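You operate a simulated robot arm through the tools that you are given. There is no shell and no other tool. Be economical: measure what you need, move in short steps, check, and stop when the job is done.

You run a simulated two-armed robot. Do the job below in one go: nothing can be reset, and whatever is moved stays where it is left.

TASK
Open the left stores drawer, take the narrow teal box from the top of the marble slab and leave it in the inside of the left stores drawer and shut the drawer again. Then shut the left deep drawer. Then open the drawer under the tubs. Do these in the order given. Set down upright: narrow teal box.

The check looks at the end state, three seconds after you hand in, the way a careful person would. Anything else that was tipped, shoved, dropped, spilled or broken makes it a failure.

THE ROBOT
Two 7-joint arms with fingered hands on one trunk, on a base that drives. Base frame: it is fixed to the floor where the robot stands at the start and does not move with it; the origin is under the middle of the robot, x ahead of it, y to its left, z up; the surface under the hand at the start is at about z = 880. Units: mm, degrees, N and s.
The left shoulder is at the start at [70, 162, 1111], the right one opposite. With the tool pointing down near the work surface each hand reaches from about 340 to 820 mm from the robot's upright axis, wherever it stands, measured 20 degrees to its own side. Places, roughly: drawer under the tubs [-5600, 1900, 800]; inside of the left stores drawer [800, -100, 700]; left deep drawer [500, 0, 300]; left stores drawer [700, -100, 700]; narrow teal box [1000, 1000, 1000]. Payload 4 kg a hand.
The TCP of each hand is the grasp point between the finger pads, 26 mm short of the fingertips. In the tool frame z runs along the fingers and y along their closing line. Largest opening 132 mm; the body of the gripper starts 73 mm behind the TCP. The gripper is a hand of 4 fingers: y runs from the thumb to the fingers, the wrist lies at [0, 0, -224] in the tool frame.
Orientation is that of the tool frame in the base frame, as a unit quaternion [w, x, y, z]. With the fingers straight down and closing along the base's y, the tool's x points along the base's -x, its y along +y and its z along -z.

THE INTERFACE
- The arms move only by the tool servo_tool. It takes "left_motion", "right_motion" or both (then of equal length, played together; a hand with none holds still); each is a list of rows, each a list of 2 entries, a list of its own where there are three numbers: the shift along the tool's x, y, z in mm, then the turn, a rotation vector about the tool's x, y, z in degrees. In form: [[[dx, dy, dz], [ax, ay, az]], ...]. A call has 1 to 10 rows; each row is the pose to reach, as a shift and turn from the pose commanded when the call began, along the tool's axes at that moment. Each row takes 0.2 s and may step no farther than 50 mm and 8.6 degrees from the row before; otherwise, the whole call is refused. Where a pose cannot be reached the arm comes as near as it can. A force on the tool above 40 N (or 10 N above the force at the start of the call, whichever is more), or a blocked arm, ends the call early, and 0.2 s more pass. In this call time passes only in rows, and 0.2 s behind the last. It gives the time, the measured TCP pose, the force on the tool (base axes), the opening and the grip force at its end, in the units of the frame above (readings bear some noise), with the torque about the TCP (base axes, N m) and any sound that the robot's microphone picked up, and new pictures: "pictures" is both (left out), scene, wrist or none (wrist: the cameras of the hands that moved).
- Cameras (640 x 400 px; columns grow to the right, rows downward): "scene" is now at [128.8, 7.6, 1321.7]; the picture's right is [0.10, -0.99, 0.00], its down [-0.73, -0.08, -0.68] and it looks along [0.67, 0.07, -0.74] (base axes); focal length 237 px, centre (320, 200). "left" rides on the left gripper at [-73, 6, -94] in its tool frame; the picture's right is [-0.08, -1.00, 0.00], its down [0.79, -0.06, -0.62] and it looks along [0.61, -0.05, 0.79] (tool axes); focal length 230 px, centre (320, 200). "right" rides on the right gripper at [73, 6, -94] in its tool frame; the picture's right is [-0.08, 1.00, 0.00], its down [-0.79, -0.06, -0.62] and it looks along [-0.61, -0.05, 0.79] (tool axes); focal length 230 px, centre (320, 200). There is no depth. A picture from a camera that has moved, and an enlarged one, comes with that camera's place and axes in the base frame and with its lens.
- slide_trunk(by): slides the trunk up (or, below 0, down) by that many mm; the arms and the scene camera ride with it, the base frame stays. It gives what a move gives, with no picture.
- steer(legs): drives the robot by 1 to 6 legs, each [ahead, left, turn to the left] in mm, mm and degrees, along the robot's own axes; the way and the turn of a leg run together, so that a leg with both is an arc; at most 1500 mm and 180 degrees a leg. The arms and the cameras ride along, it lands a little off, and it stops where it bumps. It gives what a move gives, and a new picture of the scene camera.
- set_fingers(finger1, finger2, finger3, thumb_bend, hand): sets how far each is bent, from 0 (flat) to 1 (curled in); at 0.3 the hand is open as for a grip, at 0.7 the pads meet at the TCP. One left out holds its place. A second passes; each finger stops where it meets its share of the squeeze, and holds until it gets a number again. It is the only way to open and close the hand. It gives what a move gives, with no picture; readings hold the bend of each and the force on the fingers (four entries, about 0 where the hand has none), thumb and palm.
- aim_head(pan, tilt): turns the head with the scene camera to pan (to the left, within 86 degrees either way) and tilt (down, from -29 to 69), counted from straight ahead of the robot. It gives what a move gives, and a new picture of the scene camera.
- zoom(camera, box): a new picture of the part [left, top, right, bottom] of that camera's present view, enlarged. It takes no simulated time.
- job_done(): hands the job in; it is judged then, once.

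Work in short steps. Places have to be worked out from the pictures, the camera data and where the tool is seen: move nearer, look again, correct. Check each grasp and each placing, and mend what went wrong. You have 165 turns and 260 pictures in all, those below and enlarged ones among them. Open the grippers and draw the arms clear of the work before you hand the job in, unless the task says otherwise; then end with one line.

The tools are called after "Emit:" as name(argument=value, ...) on one line, values as JSON. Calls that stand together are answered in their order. servo_tool: Moves the arms, as the interface text tells. Its arguments: {"type":"object","properties":{"left_motion":{"type":"array"},"right_motion":{"type":"array"},"pictures":{"type":"string","enum":["both","scene","wrist","none"]}},"required":[]} The other tools are called the same way: slide_trunk (by) slides the trunk up or down; set_fingers (finger1, finger2, finger3, thumb_bend, hand) moves the fingers one by one; steer (legs) drives the base; aim_head (pan, tilt) turns the head that bears the scene camera; zoom (camera, box) takes an enlarged picture of a part of a camera's view; job_done () hands the job in.

At the start:

```text
clock: 0.0
left_eef_pos: [583.0, 330.8, 1093.0]
left_orientation: [0.0, 0.0, 1.0, 0.0]
left_contact_force: [-0.5, 0.3, -0.3]
left_moment: [0.0, 0.01, 0.0]
left_finger_gap: 131.8
left_grip_force: 0.0
left_shape: jaw
left_bend: [0.3, 0.3, 0.3, 0.3]
left_finger forces: [0.1, 0.0, 0.0, 0.0, 0.1, 0.0]
right_eef_pos: [524.6, -189.1, 1014.0]
right_orientation: [0.0, 0.0, 1.0, 0.0]
right_contact_force: [0.3, -0.3, 0.5]
right_moment: [-0.02, 0.01, 0.02]
right_finger_gap: 131.8
right_grip_force: 0.1
right_shape: jaw
right_bend: [0.3, 0.3, 0.3, 0.3]
right_finger forces: [0.0, 0.1, 0.0, 0.1, 0.1, 0.0]
trunk travel left (down, up): [-590.0, 350.0]
robot x, y, heading: [0.8, 1.1, -0.0]
head pan, tilt: [6.0, 47.3]
```

scene: 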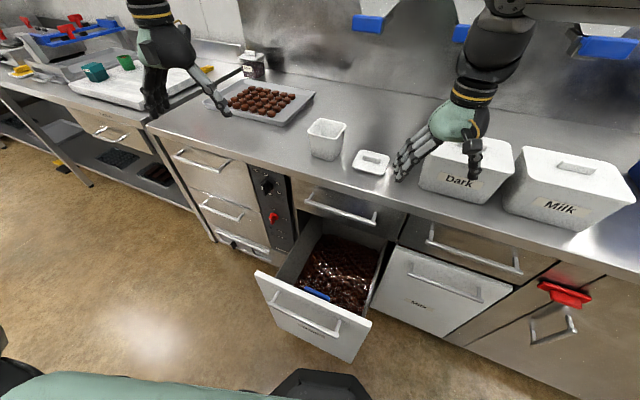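
right: 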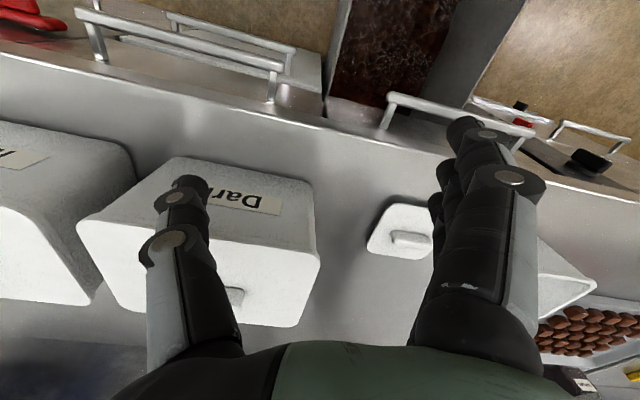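
left: 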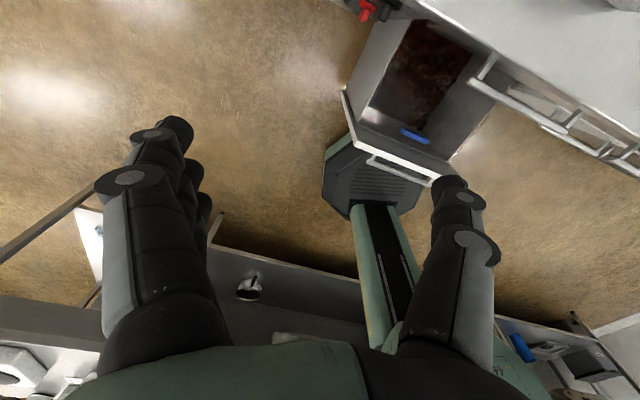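

The scene shows the left deep drawer open under a shallow drawer (probably the left stores drawer), and a marble slab at far left. I'll zoom on these first.

Emit:
zoom(camera="scene", box=[220, 160, 540, 360])

Emit:
zoom(camera="scene", box=[0, 20, 256, 180])

```text
2.00 times, centred on (380, 260) of scene
camera zoom: at [128.8, 7.6, 1321.7], right [0.1, -0.99, 0.0], down [-0.73, -0.08, -0.68], along [0.67, 0.07, -0.74], focal length 475 px, centre (200, 80)
```

zoom: 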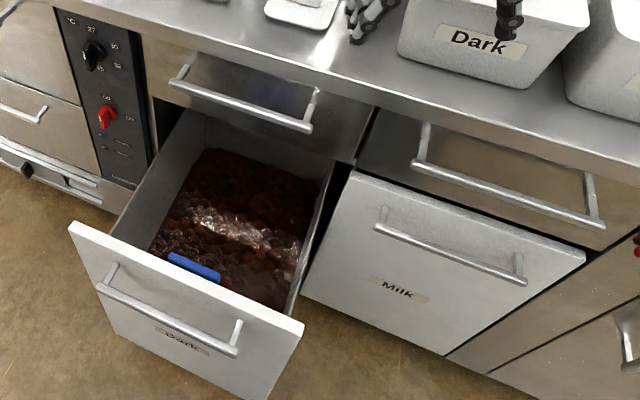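

```text
2.50 times, centred on (128, 100) of scene
camera zoom: at [128.8, 7.6, 1321.7], right [0.1, -0.99, 0.0], down [-0.73, -0.08, -0.68], along [0.67, 0.07, -0.74], focal length 594 px, centre (800, 450)
```

zoom: 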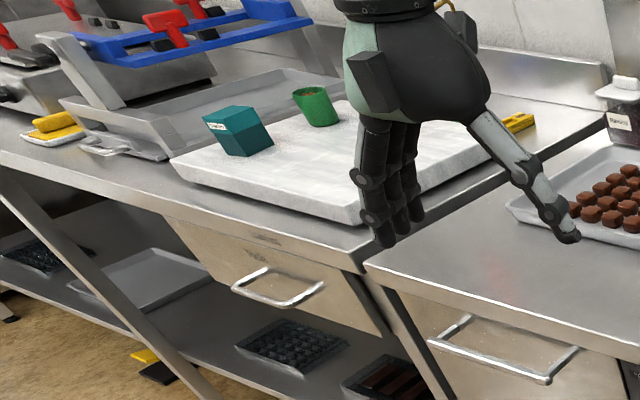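

The counter edge works out to be turned about 16° relative to the base frame, and the base is close to the open deep drawer. I'll raise the trunk for clearance, back off, turn parallel to the counter and shift left, so the handle comes to the right hand's side.

Emit:
slide_trunk(by=120)

Emit:
steer(legs=[[-150, 0, 0], [0, 0, -16], [0, 330, 0]])

Emit:
aim_head(pan=0, tilt=45)

```text
clock: 1.5
left_eef_pos: [583.1, 331.5, 1211.3]
left_orientation: [0.0, 0.0, 1.0, 0.0]
left_contact_force: [-0.8, 0.8, 0.8]
left_moment: [-0.01, -0.02, -0.02]
left_finger_gap: 131.8
left_grip_force: 0.1
left_shape: jaw
left_bend: [0.3, 0.3, 0.3, 0.3]
left_finger forces: [0.1, 0.1, 0.0, 0.0, 0.0, 0.0]
right_eef_pos: [526.6, -189.4, 1133.8]
right_orientation: [0.0, 0.0, 1.0, 0.001]
right_contact_force: [-0.7, -0.4, 0.1]
right_moment: [-0.01, 0.0, 0.0]
right_finger_gap: 131.6
right_grip_force: 0.0
right_shape: jaw
right_bend: [0.3, 0.3, 0.3, 0.3]
right_finger forces: [0.1, 0.0, 0.0, 0.0, 0.0, 0.0]
trunk travel left (down, up): [-710.0, 230.0]
robot x, y, heading: [2.2, -1.7, 0.0]
head pan, tilt: [6.0, 47.3]
```

```text
clock: 5.6
left_eef_pos: [591.6, 470.0, 1213.0]
left_orientation: [0.001, 0.139, 0.99, 0.001]
left_contact_force: [0.7, 0.1, -0.4]
left_moment: [0.0, -0.01, 0.02]
left_finger_gap: 131.9
left_grip_force: 0.0
left_shape: jaw
left_bend: [0.3, 0.3, 0.3, 0.3]
left_finger forces: [0.0, 0.0, 0.1, 0.0, 0.1, 0.0]
right_eef_pos: [392.6, -13.2, 1133.0]
right_orientation: [0.001, 0.14, 0.99, 0.0]
right_contact_force: [-0.2, -1.0, -0.7]
right_moment: [0.0, -0.02, 0.04]
right_finger_gap: 131.6
right_grip_force: 0.0
right_shape: jaw
right_bend: [0.3, 0.3, 0.3, 0.3]
right_finger forces: [0.1, 0.0, 0.0, 0.0, 0.0, 0.1]
trunk travel left (down, up): [-710.0, 230.0]
robot x, y, heading: [-59.8, 316.8, -15.7]
head pan, tilt: [6.0, 47.3]
camera scene: at [66.0, 285.3, 1441.7], right [-0.17, -0.98, 0.0], down [-0.72, 0.13, -0.68], along [0.67, -0.12, -0.74], focal length 237 px, centre (320, 200)
```

scene: 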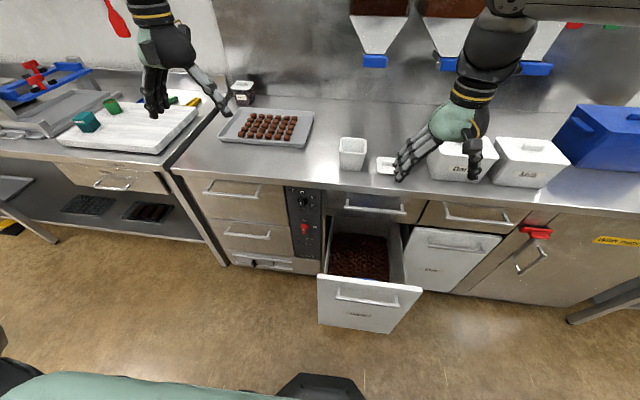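

```text
clock: 6.2
left_eef_pos: [591.8, 471.6, 1211.9]
left_orientation: [0.0, 0.14, 0.99, 0.0]
left_contact_force: [0.8, -0.4, 0.2]
left_moment: [0.0, 0.01, 0.0]
left_finger_gap: 132.0
left_grip_force: 0.0
left_shape: jaw
left_bend: [0.3, 0.3, 0.3, 0.3]
left_finger forces: [0.1, 0.1, 0.0, 0.1, 0.1, 0.1]
right_eef_pos: [392.7, -12.4, 1133.4]
right_orientation: [0.0, 0.14, 0.99, 0.0]
right_contact_force: [0.8, 0.2, 0.4]
right_moment: [0.01, -0.02, 0.0]
right_finger_gap: 131.8
right_grip_force: 0.1
right_shape: jaw
right_bend: [0.3, 0.3, 0.3, 0.3]
right_finger forces: [0.1, 0.1, 0.0, 0.0, 0.1, 0.0]
trunk travel left (down, up): [-710.0, 230.0]
robot x, y, heading: [-60.0, 316.6, -16.1]
head pan, tilt: [0.0, 45.0]
camera scene: at [66.5, 278.4, 1445.0], right [-0.28, -0.96, 0.0], down [-0.68, 0.19, -0.71], along [0.68, -0.2, -0.71], focal length 237 px, centre (320, 200)
```

scene: 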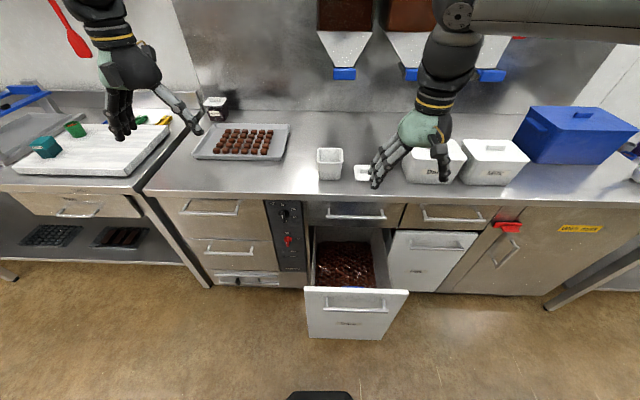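

Aligned with the counter now. Zooming on the stores drawer handle to triangulate it.

Emit:
zoom(camera="scene", box=[290, 180, 418, 260])

```text
5.00 times, centred on (354, 220) of scene
camera zoom: at [66.5, 278.4, 1445.0], right [-0.28, -0.96, 0.0], down [-0.68, 0.19, -0.71], along [0.68, -0.2, -0.71], focal length 1187 px, centre (150, 100)
```

zoom: 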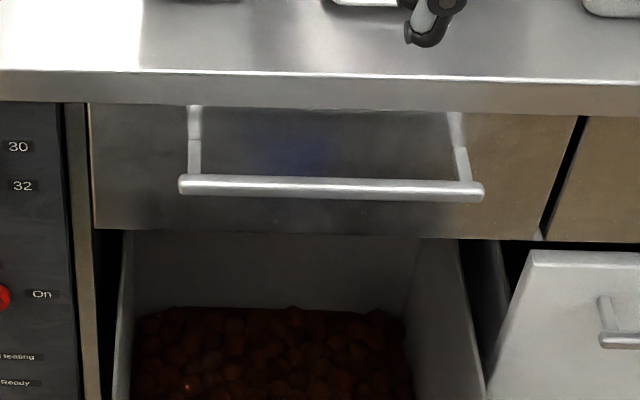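

Triangulating from the two scene views and the first wrist view puts the handle bar at robot-frame forward ≈685, left ≈−131, z≈802, about 217 mm long. I'll turn the right hand to point forward with its closing line vertical, while moving it forward and down in the free space in front of the counter.

Emit:
servo_tool(right_motion=[[[-10, 0, 25], [-4.6, -4.6, 4.6]], [[-20, 0, 50], [-9.2, -9.2, 9.2]], [[-30, 0, 75], [-13.8, -13.8, 13.8]], [[-40, 0, 100], [-18.4, -18.4, 18.4]], [[-50, 0, 125], [-23, -23, 23]], [[-60, 0, 150], [-27.6, -27.6, 27.6]], [[-70, 0, 175], [-32.2, -32.2, 32.2]], [[-80, 0, 200], [-36.8, -36.8, 36.8]]], pictures="scene")

```text
clock: 8.0
left_eef_pos: [591.7, 470.7, 1212.3]
left_orientation: [0.0, 0.14, 0.99, 0.001]
left_contact_force: [1.6, -0.5, 0.1]
left_moment: [0.05, 0.01, 0.0]
left_finger_gap: 131.8
left_grip_force: 0.1
left_shape: jaw
left_bend: [0.3, 0.3, 0.3, 0.3]
left_finger forces: [0.0, 0.1, 0.1, 0.0, 0.0, 0.1]
right_eef_pos: [468.8, -35.8, 933.7]
right_orientation: [0.345, 0.422, 0.797, 0.259]
right_contact_force: [-0.7, 0.5, 0.1]
right_moment: [0.0, -0.01, 0.03]
right_finger_gap: 132.0
right_grip_force: 0.1
right_shape: jaw
right_bend: [0.3, 0.3, 0.3, 0.3]
right_finger forces: [0.0, 0.0, 0.1, 0.0, 0.0, 0.1]
trunk travel left (down, up): [-710.0, 230.0]
robot x, y, heading: [-58.5, 315.2, -15.8]
head pan, tilt: [0.0, 45.0]
camera scene: at [66.2, 277.3, 1445.1], right [-0.28, -0.96, 0.0], down [-0.68, 0.2, -0.71], along [0.68, -0.19, -0.71], focal length 237 px, centre (320, 200)
```

scene: 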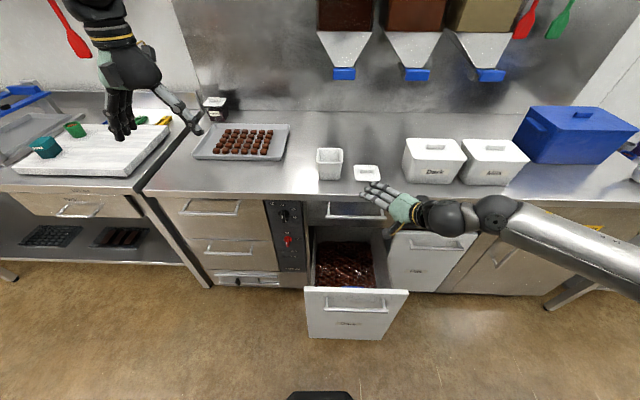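

The first part went well. Completing the remaining 56° of the turn in place.

Emit:
servo_tool(right_motion=[[[0, 0, 0], [-4.6, -4.6, 4.6]], [[0, 0, 0], [-9.2, -9.2, 9.2]], [[0, 0, 0], [-13.8, -13.8, 13.8]], [[0, 0, 0], [-18.4, -18.4, 18.4]], [[0, 0, 0], [-23, -23, 23]], [[0, 0, 0], [-27.6, -27.6, 27.6]], [[0, 0, 0], [-32.3, -32.3, 32.3]]], pictures="both")

```text
clock: 9.6
left_eef_pos: [592.8, 472.8, 1211.4]
left_orientation: [0.0, 0.14, 0.99, 0.0]
left_contact_force: [0.1, 0.0, -0.2]
left_moment: [-0.01, -0.02, 0.03]
left_finger_gap: 131.8
left_grip_force: 0.0
left_shape: jaw
left_bend: [0.3, 0.3, 0.3, 0.3]
left_finger forces: [0.0, 0.1, 0.0, 0.0, 0.1, 0.1]
right_eef_pos: [469.8, -33.3, 935.1]
right_orientation: [0.565, 0.565, 0.427, 0.425]
right_contact_force: [0.0, 0.4, -1.2]
right_moment: [0.03, 0.03, 0.02]
right_finger_gap: 131.7
right_grip_force: 0.0
right_shape: jaw
right_bend: [0.3, 0.3, 0.3, 0.3]
right_finger forces: [0.1, 0.1, 0.0, 0.0, 0.0, 0.0]
trunk travel left (down, up): [-710.0, 230.0]
robot x, y, heading: [-60.6, 312.1, -15.9]
head pan, tilt: [0.0, 45.0]
camera scene: at [66.4, 279.1, 1445.1], right [-0.28, -0.96, 0.0], down [-0.68, 0.19, -0.71], along [0.68, -0.2, -0.71], focal length 237 px, centre (320, 200)
camera right: at [400.5, 61.7, 939.2], right [-0.02, -0.07, 1.0], down [-0.81, -0.58, -0.06], along [0.59, -0.81, -0.05], focal length 230 px, centre (320, 200)
```

scene: 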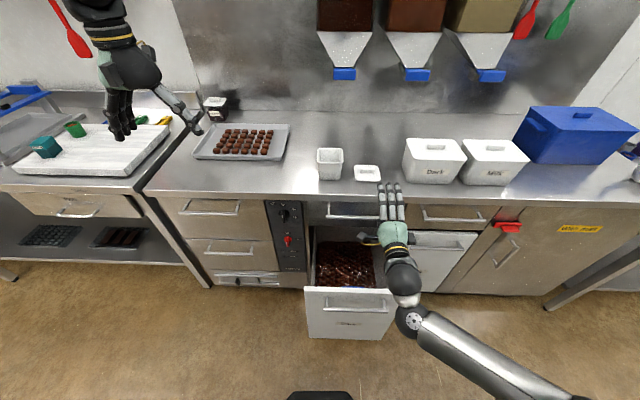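
right: 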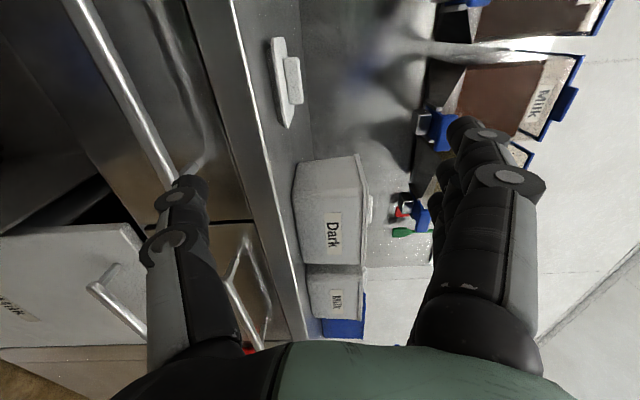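

The wrist camera confirms the bar at z≈800 and forward ≈685. I'll half-close the fingers so they clear the counter's apron, then lower the trunk so the TCP comes to bar height.

Emit:
set_fingers(hand="right", finger1=0.48, finger2=0.48, finger3=0.48, thumb_bend=0.48)

Emit:
slide_trunk(by=-134)

Emit:
servo_tool(right_motion=[[[20, 0, 5], [0, 0, 0]], [[40, 0, 10], [0, 0, 0]], [[57, 0, 15], [0, 0, 0]]], pictures="both")

```text
clock: 10.6
left_eef_pos: [592.0, 471.7, 1211.9]
left_orientation: [0.001, 0.139, 0.99, 0.0]
left_contact_force: [0.0, 0.2, 0.3]
left_moment: [0.04, 0.04, 0.01]
left_finger_gap: 131.7
left_grip_force: 0.1
left_shape: jaw
left_bend: [0.3, 0.3, 0.3, 0.3]
left_finger forces: [0.1, 0.0, 0.0, 0.0, 0.0, 0.0]
right_eef_pos: [470.6, -33.4, 933.2]
right_orientation: [0.564, 0.564, 0.428, 0.425]
right_contact_force: [0.1, 0.3, 0.4]
right_moment: [-0.01, -0.02, 0.01]
right_finger_gap: 78.0
right_grip_force: 0.0
right_shape: fingers
right_bend: [0.48, 0.48, 0.48, 0.48]
right_finger forces: [0.0, 0.0, 0.1, 0.1, 0.0, 0.0]
trunk travel left (down, up): [-710.0, 230.0]
robot x, y, heading: [-57.9, 316.0, -16.1]
head pan, tilt: [0.0, 45.0]
```

```text
clock: 12.3
left_eef_pos: [591.7, 471.4, 1078.6]
left_orientation: [0.001, 0.139, 0.99, 0.0]
left_contact_force: [0.3, 0.9, 0.1]
left_moment: [0.0, 0.01, 0.02]
left_finger_gap: 131.9
left_grip_force: 0.1
left_shape: jaw
left_bend: [0.3, 0.3, 0.3, 0.3]
left_finger forces: [0.0, 0.0, 0.1, 0.1, 0.0, 0.1]
right_eef_pos: [470.2, -34.0, 799.4]
right_orientation: [0.564, 0.564, 0.428, 0.425]
right_contact_force: [-0.3, 0.2, -0.2]
right_moment: [0.01, 0.04, 0.01]
right_finger_gap: 77.9
right_grip_force: 0.0
right_shape: fingers
right_bend: [0.48, 0.48, 0.48, 0.48]
right_finger forces: [0.0, 0.0, 0.1, 0.0, 0.1, 0.0]
trunk travel left (down, up): [-576.0, 364.0]
robot x, y, heading: [-61.7, 312.1, -16.3]
head pan, tilt: [0.0, 45.0]
```

```text
clock: 13.1
left_eef_pos: [593.5, 471.5, 1077.7]
left_orientation: [0.0, 0.139, 0.99, 0.001]
left_contact_force: [0.2, 0.1, 0.5]
left_moment: [-0.02, 0.03, 0.01]
left_finger_gap: 131.5
left_grip_force: 0.0
left_shape: jaw
left_bend: [0.3, 0.3, 0.3, 0.3]
left_finger forces: [0.0, 0.0, 0.0, 0.0, 0.0, 0.0]
right_eef_pos: [499.2, 16.9, 798.5]
right_orientation: [0.564, 0.564, 0.428, 0.424]
right_contact_force: [-0.3, 0.2, -0.2]
right_moment: [0.03, 0.02, 0.02]
right_finger_gap: 78.2
right_grip_force: 0.0
right_shape: fingers
right_bend: [0.48, 0.48, 0.48, 0.48]
right_finger forces: [0.0, 0.0, 0.0, 0.1, 0.0, 0.1]
trunk travel left (down, up): [-576.0, 364.0]
robot x, y, heading: [-60.0, 316.5, -16.1]
head pan, tilt: [0.0, 45.0]
camera scene: at [66.6, 278.7, 1311.0], right [-0.28, -0.96, 0.0], down [-0.68, 0.19, -0.71], along [0.68, -0.2, -0.71], focal length 237 px, centre (320, 200)
camera right: at [430.3, 112.6, 805.1], right [-0.02, -0.07, 1.0], down [-0.81, -0.59, -0.06], along [0.59, -0.81, -0.05], focal length 230 px, centre (320, 200)
```

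scene: 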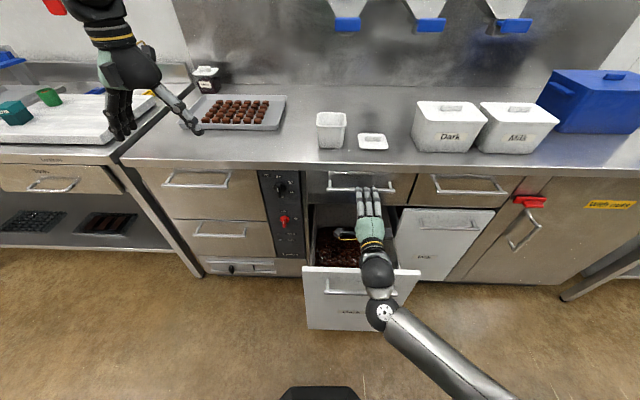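
right: 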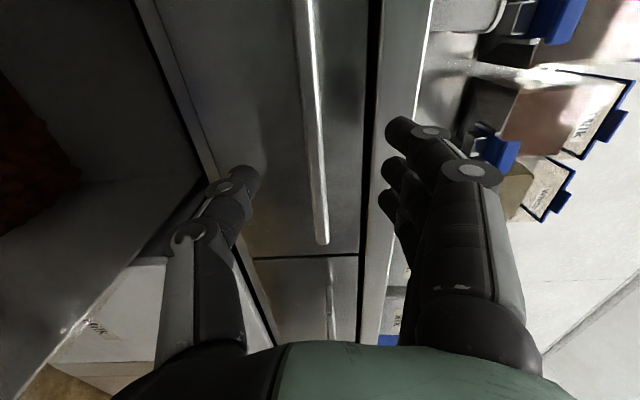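

The bar sits midway between thumb and fingers. Advancing 62 mm so the pads straddle it.

Emit:
servo_tool(right_motion=[[[0, 0, 25], [0, 0, 0]], [[0, 0, 45], [0, 0, 0]], [[0, 0, 62], [0, 0, 0]]], pictures="wrist")

```text
clock: 13.9
left_eef_pos: [593.3, 471.8, 1078.1]
left_orientation: [0.0, 0.139, 0.99, 0.001]
left_contact_force: [0.2, 0.9, -0.3]
left_moment: [0.0, 0.03, 0.03]
left_finger_gap: 131.6
left_grip_force: 0.0
left_shape: jaw
left_bend: [0.3, 0.3, 0.3, 0.3]
left_finger forces: [0.0, 0.0, 0.0, 0.0, 0.1, 0.1]
right_eef_pos: [559.8, 0.4, 799.6]
right_orientation: [0.564, 0.565, 0.428, 0.424]
right_contact_force: [-0.2, -0.5, 0.1]
right_moment: [0.03, 0.01, 0.01]
right_finger_gap: 78.2
right_grip_force: 0.0
right_shape: fingers
right_bend: [0.48, 0.48, 0.48, 0.48]
right_finger forces: [0.1, 0.0, 0.0, 0.0, 0.1, 0.0]
trunk travel left (down, up): [-576.0, 364.0]
robot x, y, heading: [-59.5, 315.7, -15.9]
head pan, tilt: [0.0, 45.0]
camera right: at [490.2, 95.3, 804.6], right [-0.02, -0.07, 1.0], down [-0.81, -0.59, -0.06], along [0.59, -0.81, -0.05], focal length 230 px, centre (320, 200)
```

right: 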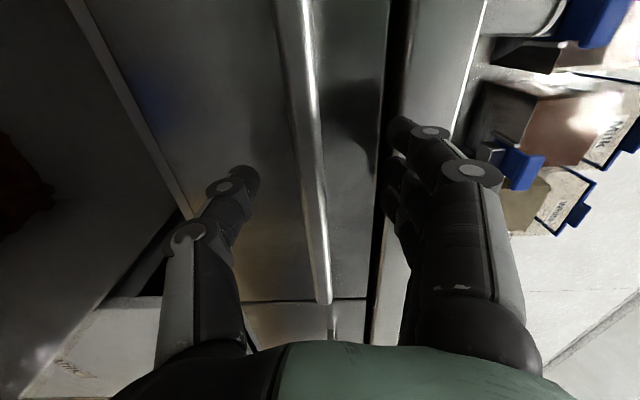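

The TCP projects right on the bar. Closing the fingers.

Emit:
set_fingers(hand="right", finger1=0.75, finger2=0.75, finger3=0.75, thumb_bend=0.75)

Emit:
zoom(camera="right", box=[0, 0, 640, 400])

```text
clock: 14.9
left_eef_pos: [592.0, 471.7, 1077.7]
left_orientation: [0.001, 0.139, 0.99, 0.0]
left_contact_force: [0.4, -0.6, 0.7]
left_moment: [-0.01, 0.0, 0.01]
left_finger_gap: 131.9
left_grip_force: 0.2
left_shape: jaw
left_bend: [0.3, 0.3, 0.3, 0.3]
left_finger forces: [0.0, 0.1, 0.0, 0.0, 0.0, 0.1]
right_eef_pos: [559.3, -0.3, 799.9]
right_orientation: [0.564, 0.564, 0.428, 0.425]
right_contact_force: [1.1, -0.2, 0.1]
right_moment: [0.05, 0.03, -0.01]
right_finger_gap: 17.9
right_grip_force: 13.8
right_shape: fingers
right_bend: [0.73, 0.73, 0.73, 0.68]
right_finger forces: [5.2, 4.8, 4.4, 0.0, 13.0, 0.0]
trunk travel left (down, up): [-576.0, 364.0]
robot x, y, heading: [-57.1, 311.6, -16.1]
head pan, tilt: [0.0, 45.0]
```

```text
1.00 times, centred on (320, 200) of right (not enlarged: the box is as wide or as high as the picture)
camera zoom: at [490.0, 95.2, 804.9], right [-0.02, -0.07, 1.0], down [-0.81, -0.59, -0.06], along [0.59, -0.81, -0.05], focal length 230 px, centre (320, 200)
```

zoom: 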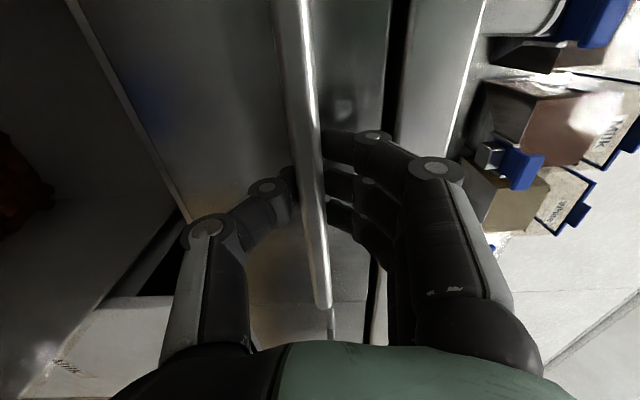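

Bar is gripped (13.8 N). Pulling back with the arm first.

Emit:
servo_tool(right_motion=[[[0, 0, -15], [0, 0, 0]], [[0, 0, -35], [0, 0, 0]], [[0, 0, -60], [0, 0, 0]], [[0, 0, -85], [0, 0, 0]], [[0, 0, -110], [0, 0, 0]], [[0, 0, -135], [0, 0, 0]], [[0, 0, -160], [0, 0, 0]]], pictures="scene")

```text
clock: 16.5
left_eef_pos: [591.2, 471.5, 1078.4]
left_orientation: [0.001, 0.14, 0.99, 0.001]
left_contact_force: [0.2, 0.3, -0.7]
left_moment: [0.05, 0.0, 0.02]
left_finger_gap: 132.0
left_grip_force: 0.1
left_shape: jaw
left_bend: [0.3, 0.3, 0.3, 0.3]
left_finger forces: [0.0, 0.0, 0.0, 0.0, 0.0, 0.0]
right_eef_pos: [404.3, 40.2, 800.0]
right_orientation: [0.565, 0.566, 0.426, 0.423]
right_contact_force: [0.3, 0.5, -0.8]
right_moment: [-0.01, -0.01, 0.01]
right_finger_gap: 9.5
right_grip_force: 0.4
right_shape: fingers
right_bend: [0.75, 0.74, 0.75, 0.72]
right_finger forces: [0.0, 0.0, 0.0, 0.1, 0.9, 0.1]
trunk travel left (down, up): [-576.0, 364.0]
robot x, y, heading: [-62.6, 316.2, -16.2]
head pan, tilt: [0.0, 45.0]
camera scene: at [65.0, 276.8, 1311.1], right [-0.28, -0.96, 0.0], down [-0.68, 0.2, -0.71], along [0.68, -0.2, -0.71], focal length 237 px, centre (320, 200)
```

scene: 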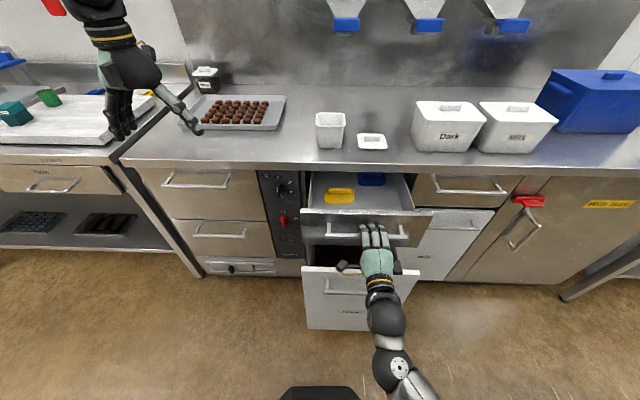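

The grip slipped, but the drawer came part way out; it holds a yellow and a blue item. Zooming in.

Emit:
zoom(camera="scene", box=[280, 150, 440, 250])

Emit:
zoom(camera="right", box=[0, 0, 640, 400])

```text
4.00 times, centred on (360, 200) of scene
camera zoom: at [65.0, 276.8, 1311.1], right [-0.28, -0.96, 0.0], down [-0.68, 0.2, -0.71], along [0.68, -0.2, -0.71], focal length 950 px, centre (160, 200)
```

zoom: 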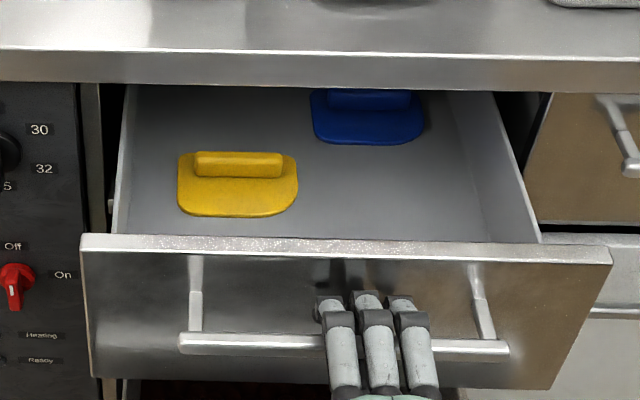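

```text
1.00 times, centred on (320, 200) of right (not enlarged: the box is as wide or as high as the picture)
camera zoom: at [334.8, 136.1, 805.0], right [-0.02, -0.07, 1.0], down [-0.81, -0.58, -0.06], along [0.58, -0.81, -0.05], focal length 230 px, centre (320, 200)
```

zoom: 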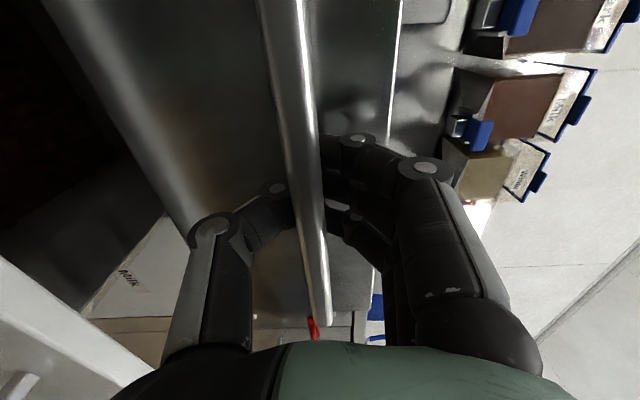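

The fingers are hooked around the bar and the drawer is out ~165 mm. I want more room, so I'll drive straight back 120 mm with the bar hooked.

Emit:
steer(legs=[[-120, 0, 0]])

Emit:
zoom(camera="scene", box=[240, 100, 480, 250])

```text
clock: 17.7
left_eef_pos: [478.4, 504.2, 1077.8]
left_orientation: [0.001, 0.14, 0.99, 0.0]
left_contact_force: [-0.8, 0.5, -0.6]
left_moment: [-0.01, -0.01, -0.03]
left_finger_gap: 131.5
left_grip_force: 0.1
left_shape: jaw
left_bend: [0.3, 0.3, 0.3, 0.3]
left_finger forces: [0.1, 0.1, 0.0, 0.0, 0.0, 0.0]
right_eef_pos: [292.3, 75.4, 799.9]
right_orientation: [0.565, 0.565, 0.427, 0.424]
right_contact_force: [3.6, -0.4, -3.2]
right_moment: [-0.02, -0.07, -0.04]
right_finger_gap: 9.8
right_grip_force: 2.7
right_shape: fingers
right_bend: [0.75, 0.74, 0.75, 0.71]
right_finger forces: [0.0, 0.0, 0.1, 0.0, 4.3, 0.0]
trunk travel left (down, up): [-576.0, 364.0]
robot x, y, heading: [-175.0, 346.3, -16.1]
head pan, tilt: [0.0, 45.0]
camera scene: at [-47.5, 310.6, 1311.1], right [-0.28, -0.96, 0.0], down [-0.68, 0.2, -0.71], along [0.68, -0.2, -0.71], focal length 237 px, centre (320, 200)
```

scene: 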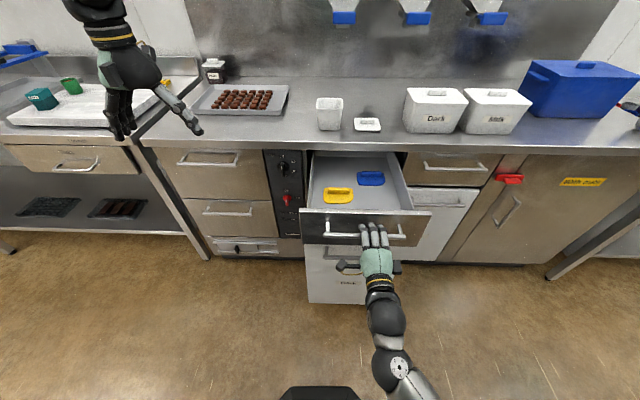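

```text
2.67 times, centred on (360, 175) of scene
camera zoom: at [-47.5, 310.6, 1311.1], right [-0.28, -0.96, 0.0], down [-0.68, 0.2, -0.71], along [0.68, -0.2, -0.71], focal length 633 px, centre (213, 267)
```

zoom: 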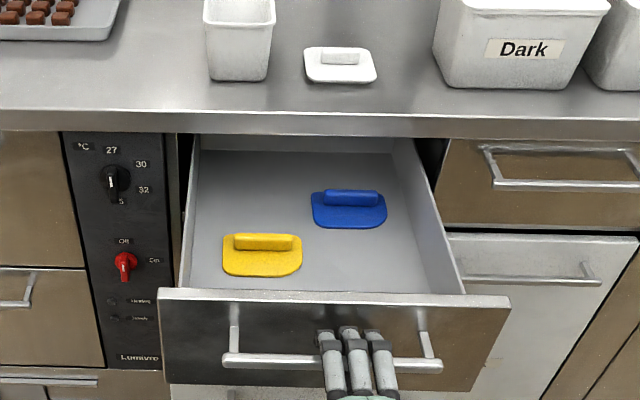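

The drawer is out ~285 mm with ample free floor. Releasing the bar and backing the hand out.

Emit:
set_fingers(hand="right", finger1=0.45, finger2=0.45, finger3=0.45, thumb_bend=0.45)

Emit:
steer(legs=[[-150, 0, 0]])

Emit:
zoom(camera="scene", box=[0, 40, 240, 190])

```text
clock: 18.7
left_eef_pos: [478.7, 504.2, 1078.7]
left_orientation: [0.0, 0.14, 0.99, 0.0]
left_contact_force: [0.4, -0.6, -0.3]
left_moment: [0.01, 0.0, 0.02]
left_finger_gap: 131.6
left_grip_force: 0.0
left_shape: jaw
left_bend: [0.3, 0.3, 0.3, 0.3]
left_finger forces: [0.0, 0.0, 0.0, 0.0, 0.0, 0.1]
right_eef_pos: [292.7, 75.7, 801.0]
right_orientation: [0.565, 0.564, 0.428, 0.423]
right_contact_force: [-0.4, 0.2, -0.6]
right_moment: [-0.01, 0.01, 0.02]
right_finger_gap: 86.6
right_grip_force: 0.0
right_shape: fingers
right_bend: [0.45, 0.45, 0.45, 0.45]
right_finger forces: [0.1, 0.0, 0.0, 0.1, 0.0, 0.0]
trunk travel left (down, up): [-576.0, 364.0]
robot x, y, heading: [-175.8, 348.0, -16.2]
head pan, tilt: [0.0, 45.0]
```

```text
clock: 20.1
left_eef_pos: [335.6, 543.7, 1077.8]
left_orientation: [0.001, 0.14, 0.99, 0.0]
left_contact_force: [0.8, 0.0, 0.8]
left_moment: [0.01, -0.02, 0.03]
left_finger_gap: 132.1
left_grip_force: 0.1
left_shape: jaw
left_bend: [0.3, 0.3, 0.3, 0.3]
left_finger forces: [0.0, 0.1, 0.0, 0.0, 0.0, 0.0]
right_eef_pos: [148.9, 117.2, 799.7]
right_orientation: [0.566, 0.565, 0.425, 0.424]
right_contact_force: [-0.5, -0.3, -0.3]
right_moment: [-0.02, 0.01, -0.02]
right_finger_gap: 86.4
right_grip_force: 0.0
right_shape: fingers
right_bend: [0.45, 0.45, 0.45, 0.45]
right_finger forces: [0.0, 0.0, 0.1, 0.0, 0.0, 0.0]
trunk travel left (down, up): [-576.0, 364.0]
robot x, y, heading: [-317.6, 387.7, -16.1]
head pan, tilt: [0.0, 45.0]
camera scene: at [-190.9, 352.0, 1311.0], right [-0.28, -0.96, 0.0], down [-0.68, 0.2, -0.71], along [0.68, -0.2, -0.71], focal length 237 px, centre (320, 200)
```

scene: 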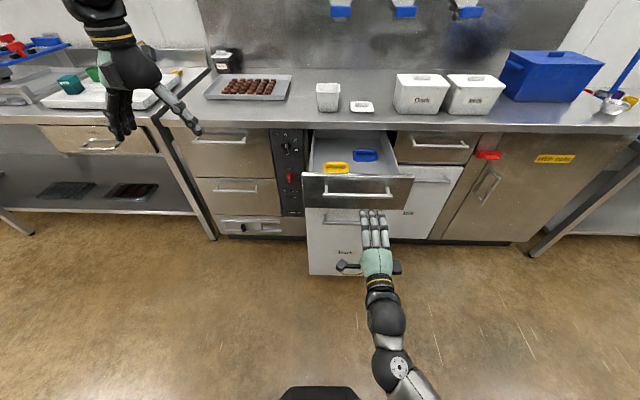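

```text
2.67 times, centred on (120, 115) of scene
camera zoom: at [-190.9, 352.0, 1311.0], right [-0.28, -0.96, 0.0], down [-0.68, 0.2, -0.71], along [0.68, -0.2, -0.71], focal length 633 px, centre (853, 427)
```

zoom: 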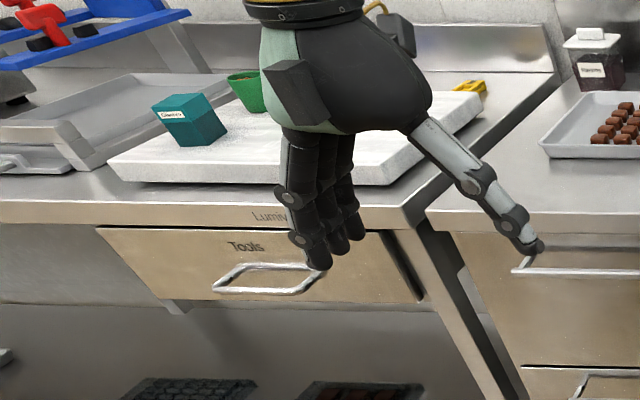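

Hand is clear of the bar. The teal box is roughly 730 mm further left-forward; I'll raise the right hand (so it can pass above the counter later) and drive left, staying back.

Emit:
servo_tool(right_motion=[[[0, 30, 5], [0, 0, 0]], [[0, 60, 10], [0, 0, 0]], [[0, 90, 15], [0, 0, 0]], [[0, 120, 20], [0, 0, 0]], [[0, 150, 30], [0, 0, 0]], [[0, 180, 40], [0, 0, 0]], [[0, 210, 50], [0, 0, 0]]], pictures="none")

Emit:
steer(legs=[[0, 800, 0]])

Emit:
aim_head(pan=18, tilt=25)

```text
clock: 21.7
left_eef_pos: [337.0, 543.8, 1078.5]
left_orientation: [-0.001, 0.141, 0.99, 0.0]
left_contact_force: [1.3, 0.5, -0.8]
left_moment: [-0.02, -0.02, 0.04]
left_finger_gap: 131.8
left_grip_force: 0.1
left_shape: jaw
left_bend: [0.3, 0.3, 0.3, 0.3]
left_finger forces: [0.0, 0.0, 0.1, 0.0, 0.0, 0.0]
right_eef_pos: [195.8, 102.7, 1004.7]
right_orientation: [0.566, 0.564, 0.434, 0.417]
right_contact_force: [-0.3, -0.3, 0.5]
right_moment: [0.01, -0.01, -0.03]
right_finger_gap: 86.5
right_grip_force: 0.1
right_shape: fingers
right_bend: [0.45, 0.45, 0.45, 0.45]
right_finger forces: [0.0, 0.0, 0.1, 0.0, 0.1, 0.1]
trunk travel left (down, up): [-576.0, 364.0]
robot x, y, heading: [-316.7, 389.2, -16.2]
head pan, tilt: [0.0, 45.0]
```

```text
clock: 24.0
left_eef_pos: [425.8, 885.5, 1077.1]
left_orientation: [0.0, 0.123, 0.992, -0.003]
left_contact_force: [0.9, 1.1, 1.1]
left_moment: [-0.03, 0.05, -0.04]
left_finger_gap: 132.0
left_grip_force: 0.1
left_shape: jaw
left_bend: [0.3, 0.3, 0.3, 0.3]
left_finger forces: [0.0, 0.0, 0.0, 0.0, 0.1, 0.0]
right_eef_pos: [302.9, 437.6, 1009.1]
right_orientation: [0.563, 0.552, 0.443, 0.427]
right_contact_force: [0.7, 0.1, -0.1]
right_moment: [-0.01, -0.01, -0.02]
right_finger_gap: 86.7
right_grip_force: 0.1
right_shape: fingers
right_bend: [0.45, 0.45, 0.45, 0.45]
right_finger forces: [0.0, 0.0, 0.0, 0.0, 0.0, 0.1]
trunk travel left (down, up): [-576.0, 364.0]
robot x, y, heading: [-221.2, 704.1, -14.1]
head pan, tilt: [0.0, 45.0]
stopped in leg 1: the robot was blocked; the commanded pose is now the measured one
camera scene: at [-92.0, 675.5, 1310.9], right [-0.24, -0.97, 0.0], down [-0.69, 0.17, -0.71], along [0.68, -0.17, -0.71], focal length 237 px, centre (320, 200)
```

scene: 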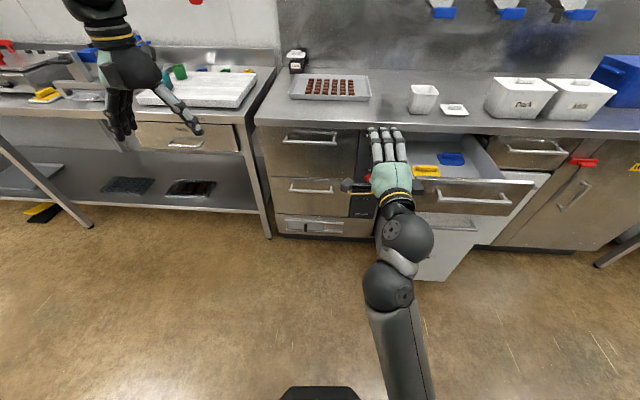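

```text
clock: 24.9
left_eef_pos: [424.5, 880.0, 1079.0]
left_orientation: [0.001, 0.124, 0.992, 0.001]
left_contact_force: [0.4, -0.4, -0.6]
left_moment: [0.01, 0.0, -0.01]
left_finger_gap: 131.8
left_grip_force: 0.1
left_shape: jaw
left_bend: [0.3, 0.3, 0.3, 0.3]
left_finger forces: [0.1, 0.1, 0.0, 0.1, 0.0, 0.0]
right_eef_pos: [302.1, 432.6, 1008.8]
right_orientation: [0.561, 0.555, 0.441, 0.428]
right_contact_force: [-0.5, -0.1, -0.5]
right_moment: [-0.01, 0.0, -0.01]
right_finger_gap: 86.7
right_grip_force: 0.1
right_shape: fingers
right_bend: [0.45, 0.45, 0.45, 0.45]
right_finger forces: [0.1, 0.0, 0.0, 0.1, 0.0, 0.1]
trunk travel left (down, up): [-576.0, 364.0]
robot x, y, heading: [-217.9, 704.1, -14.2]
head pan, tilt: [18.0, 25.0]
camera scene: at [-81.3, 695.8, 1341.6], right [0.07, -1.0, 0.0], down [-0.42, -0.03, -0.91], along [0.9, 0.06, -0.42], focal length 237 px, centre (320, 200)
```

scene: 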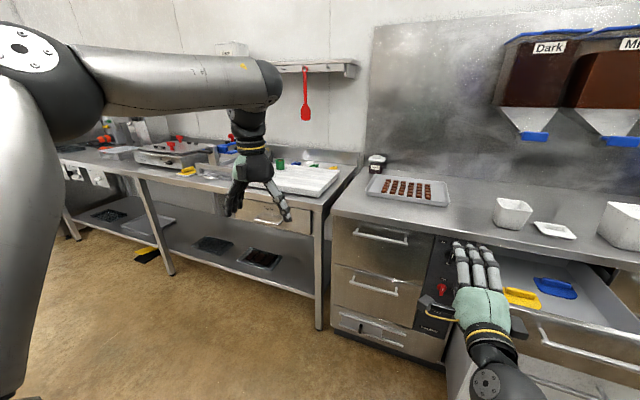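

The base was blocked while going left; I'll look left to see what stands there.

Emit:
aim_head(pan=80, tilt=45)

```text
clock: 26.2
left_eef_pos: [425.2, 881.7, 1077.8]
left_orientation: [0.001, 0.124, 0.992, 0.0]
left_contact_force: [-1.4, -0.5, -0.8]
left_moment: [-0.03, -0.03, -0.02]
left_finger_gap: 132.0
left_grip_force: 0.0
left_shape: jaw
left_bend: [0.3, 0.3, 0.3, 0.3]
left_finger forces: [0.1, 0.0, 0.1, 0.1, 0.1, 0.0]
right_eef_pos: [302.2, 432.3, 1008.6]
right_orientation: [0.561, 0.554, 0.441, 0.429]
right_contact_force: [-0.3, 0.2, -0.4]
right_moment: [-0.02, 0.0, 0.01]
right_finger_gap: 86.5
right_grip_force: 0.1
right_shape: fingers
right_bend: [0.45, 0.45, 0.45, 0.45]
right_finger forces: [0.0, 0.0, 0.1, 0.1, 0.0, 0.0]
trunk travel left (down, up): [-576.0, 364.0]
robot x, y, heading: [-221.2, 700.5, -14.0]
head pan, tilt: [80.0, 45.0]
camera scene: at [-139.3, 764.1, 1311.0], right [0.91, -0.41, 0.0], down [-0.29, -0.65, -0.71], along [0.29, 0.65, -0.71], focal length 237 px, centre (320, 200)
```

scene: 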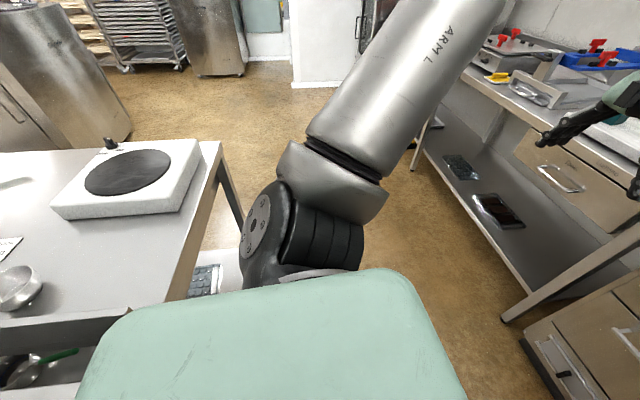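

A worktable stands behind-left; the base rear bumped its corner. I'll go forward 200 into the aisle's middle, straighten by −2°, then go left.

Emit:
steer(legs=[[0, -30, 0], [210, 0, -2], [0, 500, 0]])

Emit:
aim_head(pan=14, tilt=40)

```text
clock: 30.8
left_eef_pos: [765.9, 1260.5, 1078.1]
left_orientation: [0.0, 0.141, 0.99, 0.0]
left_contact_force: [0.1, 0.6, 0.0]
left_moment: [0.01, 0.01, -0.01]
left_finger_gap: 131.9
left_grip_force: 0.0
left_shape: jaw
left_bend: [0.3, 0.3, 0.3, 0.3]
left_finger forces: [0.0, 0.0, 0.0, 0.0, 0.0, 0.0]
right_eef_pos: [626.1, 816.7, 1007.8]
right_orientation: [0.568, 0.56, 0.432, 0.42]
right_contact_force: [0.5, 0.3, -0.3]
right_moment: [0.02, 0.01, 0.0]
right_finger_gap: 86.6
right_grip_force: 0.0
right_shape: fingers
right_bend: [0.45, 0.45, 0.45, 0.45]
right_finger forces: [0.0, 0.0, 0.0, 0.0, 0.1, 0.0]
trunk travel left (down, up): [-576.0, 364.0]
robot x, y, heading: [111.4, 1106.5, -16.0]
head pan, tilt: [80.0, 45.0]
camera scene: at [196.5, 1162.6, 1311.0], right [0.9, -0.44, 0.0], down [-0.31, -0.64, -0.71], along [0.31, 0.64, -0.71], focal length 237 px, centre (320, 200)
```

scene: 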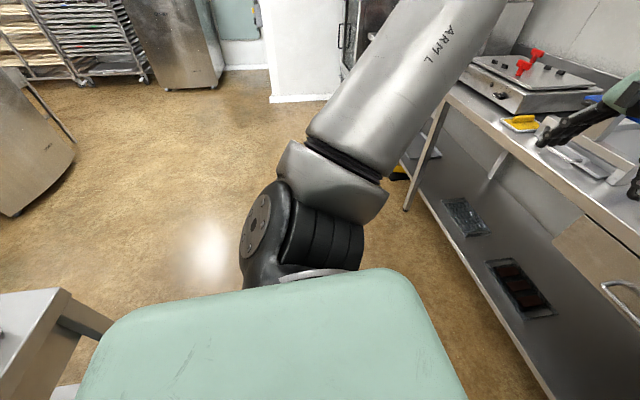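

```text
clock: 32.2
left_eef_pos: [764.6, 1261.1, 1079.2]
left_orientation: [0.001, 0.141, 0.99, 0.0]
left_contact_force: [0.1, 0.0, 0.6]
left_moment: [-0.02, -0.02, 0.0]
left_finger_gap: 132.0
left_grip_force: 0.0
left_shape: jaw
left_bend: [0.3, 0.3, 0.3, 0.3]
left_finger forces: [0.0, 0.0, 0.0, 0.0, 0.0, 0.0]
right_eef_pos: [626.0, 818.0, 1008.4]
right_orientation: [0.569, 0.561, 0.432, 0.419]
right_contact_force: [-0.2, 0.7, -0.5]
right_moment: [0.0, -0.01, 0.01]
right_finger_gap: 86.9
right_grip_force: 0.0
right_shape: fingers
right_bend: [0.45, 0.45, 0.45, 0.45]
right_finger forces: [0.0, 0.0, 0.0, 0.1, 0.0, 0.0]
trunk travel left (down, up): [-576.0, 364.0]
robot x, y, heading: [113.6, 1103.2, -16.0]
head pan, tilt: [14.0, 40.0]
camera scene: at [245.8, 1086.3, 1318.3], right [-0.03, -1.0, 0.0], down [-0.64, 0.02, -0.77], along [0.77, -0.03, -0.64], focal length 237 px, centre (320, 200)
```

scene: 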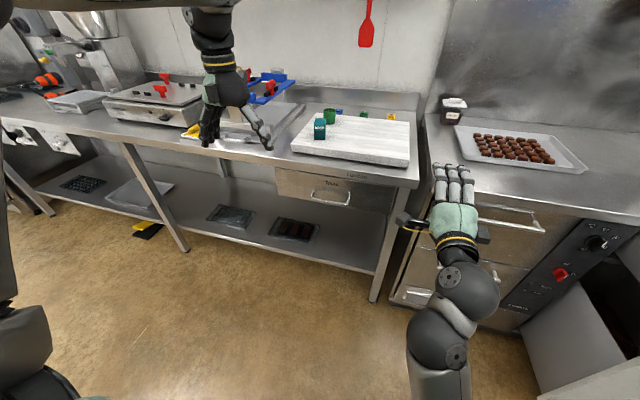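

I'm at N≈−196 with the box about 1004 ahead and 236 left. Raising the trunk for safety, then moving forward 390 and zooming on the box.

Emit:
slide_trunk(by=110)

Emit:
steer(legs=[[380, 0, 0]])

Emit:
zoom(camera="scene", box=[200, 80, 440, 230])

Emit:
zoom(camera="left", box=[0, 0, 640, 400])

```text
clock: 33.6
left_eef_pos: [764.1, 1261.5, 1187.6]
left_orientation: [0.001, 0.14, 0.99, -0.001]
left_contact_force: [-0.5, -0.2, -0.4]
left_moment: [-0.03, -0.03, 0.02]
left_finger_gap: 131.8
left_grip_force: 0.0
left_shape: jaw
left_bend: [0.3, 0.3, 0.3, 0.3]
left_finger forces: [0.1, 0.0, 0.1, 0.0, 0.1, 0.0]
right_eef_pos: [627.5, 816.2, 1118.3]
right_orientation: [0.569, 0.561, 0.432, 0.419]
right_contact_force: [0.3, -0.2, -0.6]
right_moment: [0.0, 0.01, 0.01]
right_finger_gap: 86.3
right_grip_force: 0.1
right_shape: fingers
right_bend: [0.45, 0.45, 0.45, 0.45]
right_finger forces: [0.0, 0.0, 0.0, 0.0, 0.1, 0.1]
trunk travel left (down, up): [-686.0, 254.0]
robot x, y, heading: [114.0, 1104.1, -16.0]
head pan, tilt: [14.0, 40.0]
```

```text
clock: 36.0
left_eef_pos: [1128.6, 1158.9, 1189.4]
left_orientation: [0.001, 0.138, 0.99, -0.001]
left_contact_force: [0.3, 0.0, -0.2]
left_moment: [0.02, -0.01, 0.0]
left_finger_gap: 131.8
left_grip_force: 0.1
left_shape: jaw
left_bend: [0.3, 0.3, 0.3, 0.3]
left_finger forces: [0.0, 0.0, 0.0, 0.1, 0.1, 0.0]
right_eef_pos: [992.7, 715.3, 1118.8]
right_orientation: [0.568, 0.56, 0.432, 0.421]
right_contact_force: [-1.2, 0.2, 0.0]
right_moment: [0.02, 0.01, 0.02]
right_finger_gap: 86.7
right_grip_force: 0.0
right_shape: fingers
right_bend: [0.45, 0.45, 0.45, 0.45]
right_finger forces: [0.0, 0.0, 0.0, 0.0, 0.2, 0.0]
trunk travel left (down, up): [-686.0, 254.0]
robot x, y, heading: [475.7, 998.8, -15.9]
head pan, tilt: [14.0, 40.0]
camera scene: at [610.6, 983.0, 1428.3], right [-0.03, -1.0, 0.0], down [-0.64, 0.02, -0.77], along [0.77, -0.02, -0.64], focal length 237 px, centre (320, 200)
```

scene: 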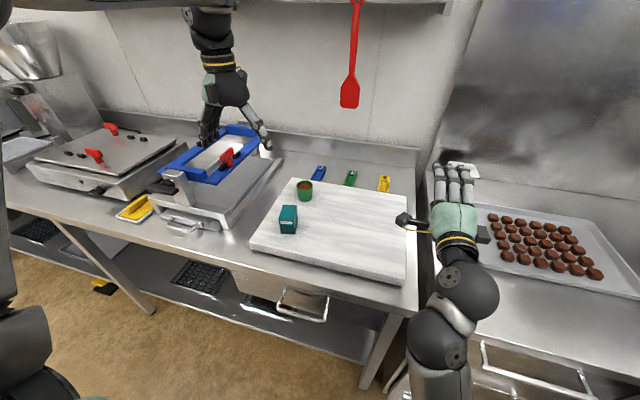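

```text
2.67 times, centred on (320, 155) of scene
camera zoom: at [610.6, 983.0, 1428.3], right [-0.03, -1.0, 0.0], down [-0.64, 0.02, -0.77], along [0.77, -0.02, -0.64], focal length 633 px, centre (320, 320)
```

zoom: 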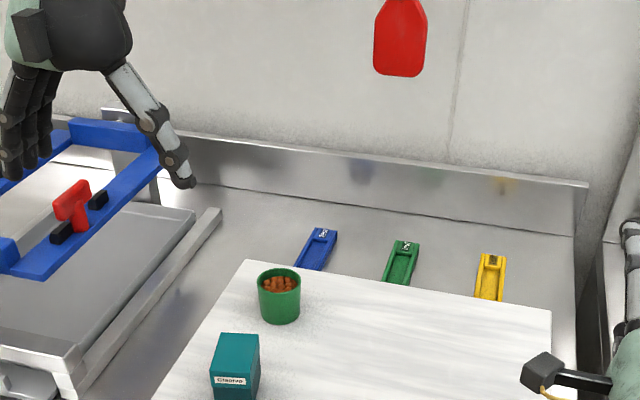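

```text
1.00 times, centred on (320, 200) of left (not enlarged: the box is as wide or as high as the picture)
camera zoom: at [1200.0, 1144.0, 1282.1], right [-0.2, -0.98, 0.0], down [-0.77, 0.16, 0.61], along [-0.6, 0.12, -0.79], focal length 230 px, centre (320, 200)
```

zoom: 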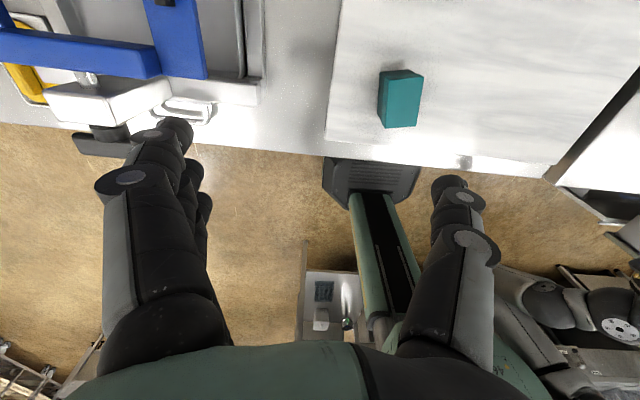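

From the scene and left-wrist views the box's top centre triangulates to about (1101, 1058, 982), with the slab near z≈915. Zooming in on the wrist view for its yaw and size.

Emit:
zoom(camera="left", box=[320, 40, 480, 140])

Emit:
zoom(camera="scene", box=[240, 165, 368, 245])

```text
4.00 times, centred on (400, 90) of left
camera zoom: at [1200.0, 1144.0, 1282.1], right [-0.2, -0.98, 0.0], down [-0.77, 0.16, 0.61], along [-0.6, 0.12, -0.79], focal length 920 px, centre (0, 640)
```

zoom: 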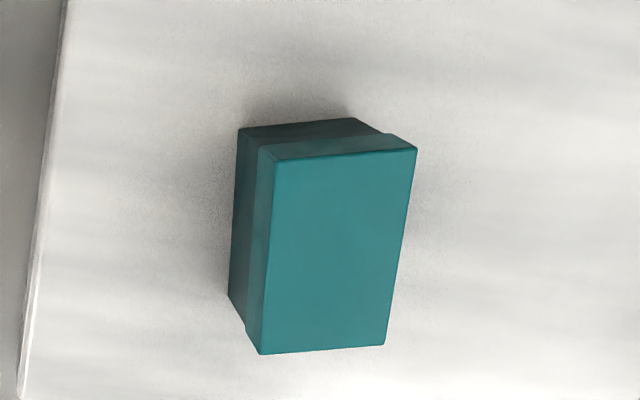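

```text
5.00 times, centred on (304, 205) of scene
camera zoom: at [610.6, 983.0, 1428.3], right [-0.03, -1.0, 0.0], down [-0.64, 0.02, -0.77], along [0.77, -0.02, -0.64], focal length 1187 px, centre (400, 175)
```

zoom: 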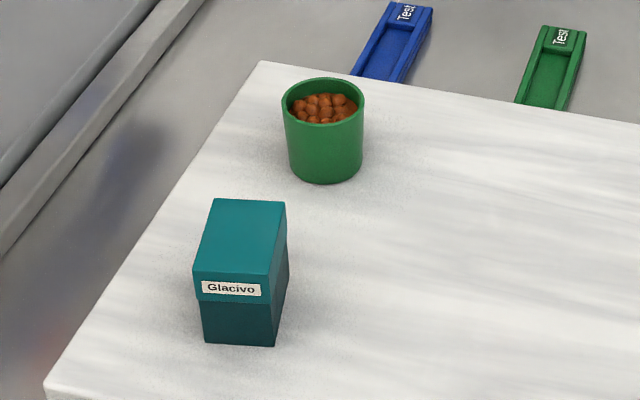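

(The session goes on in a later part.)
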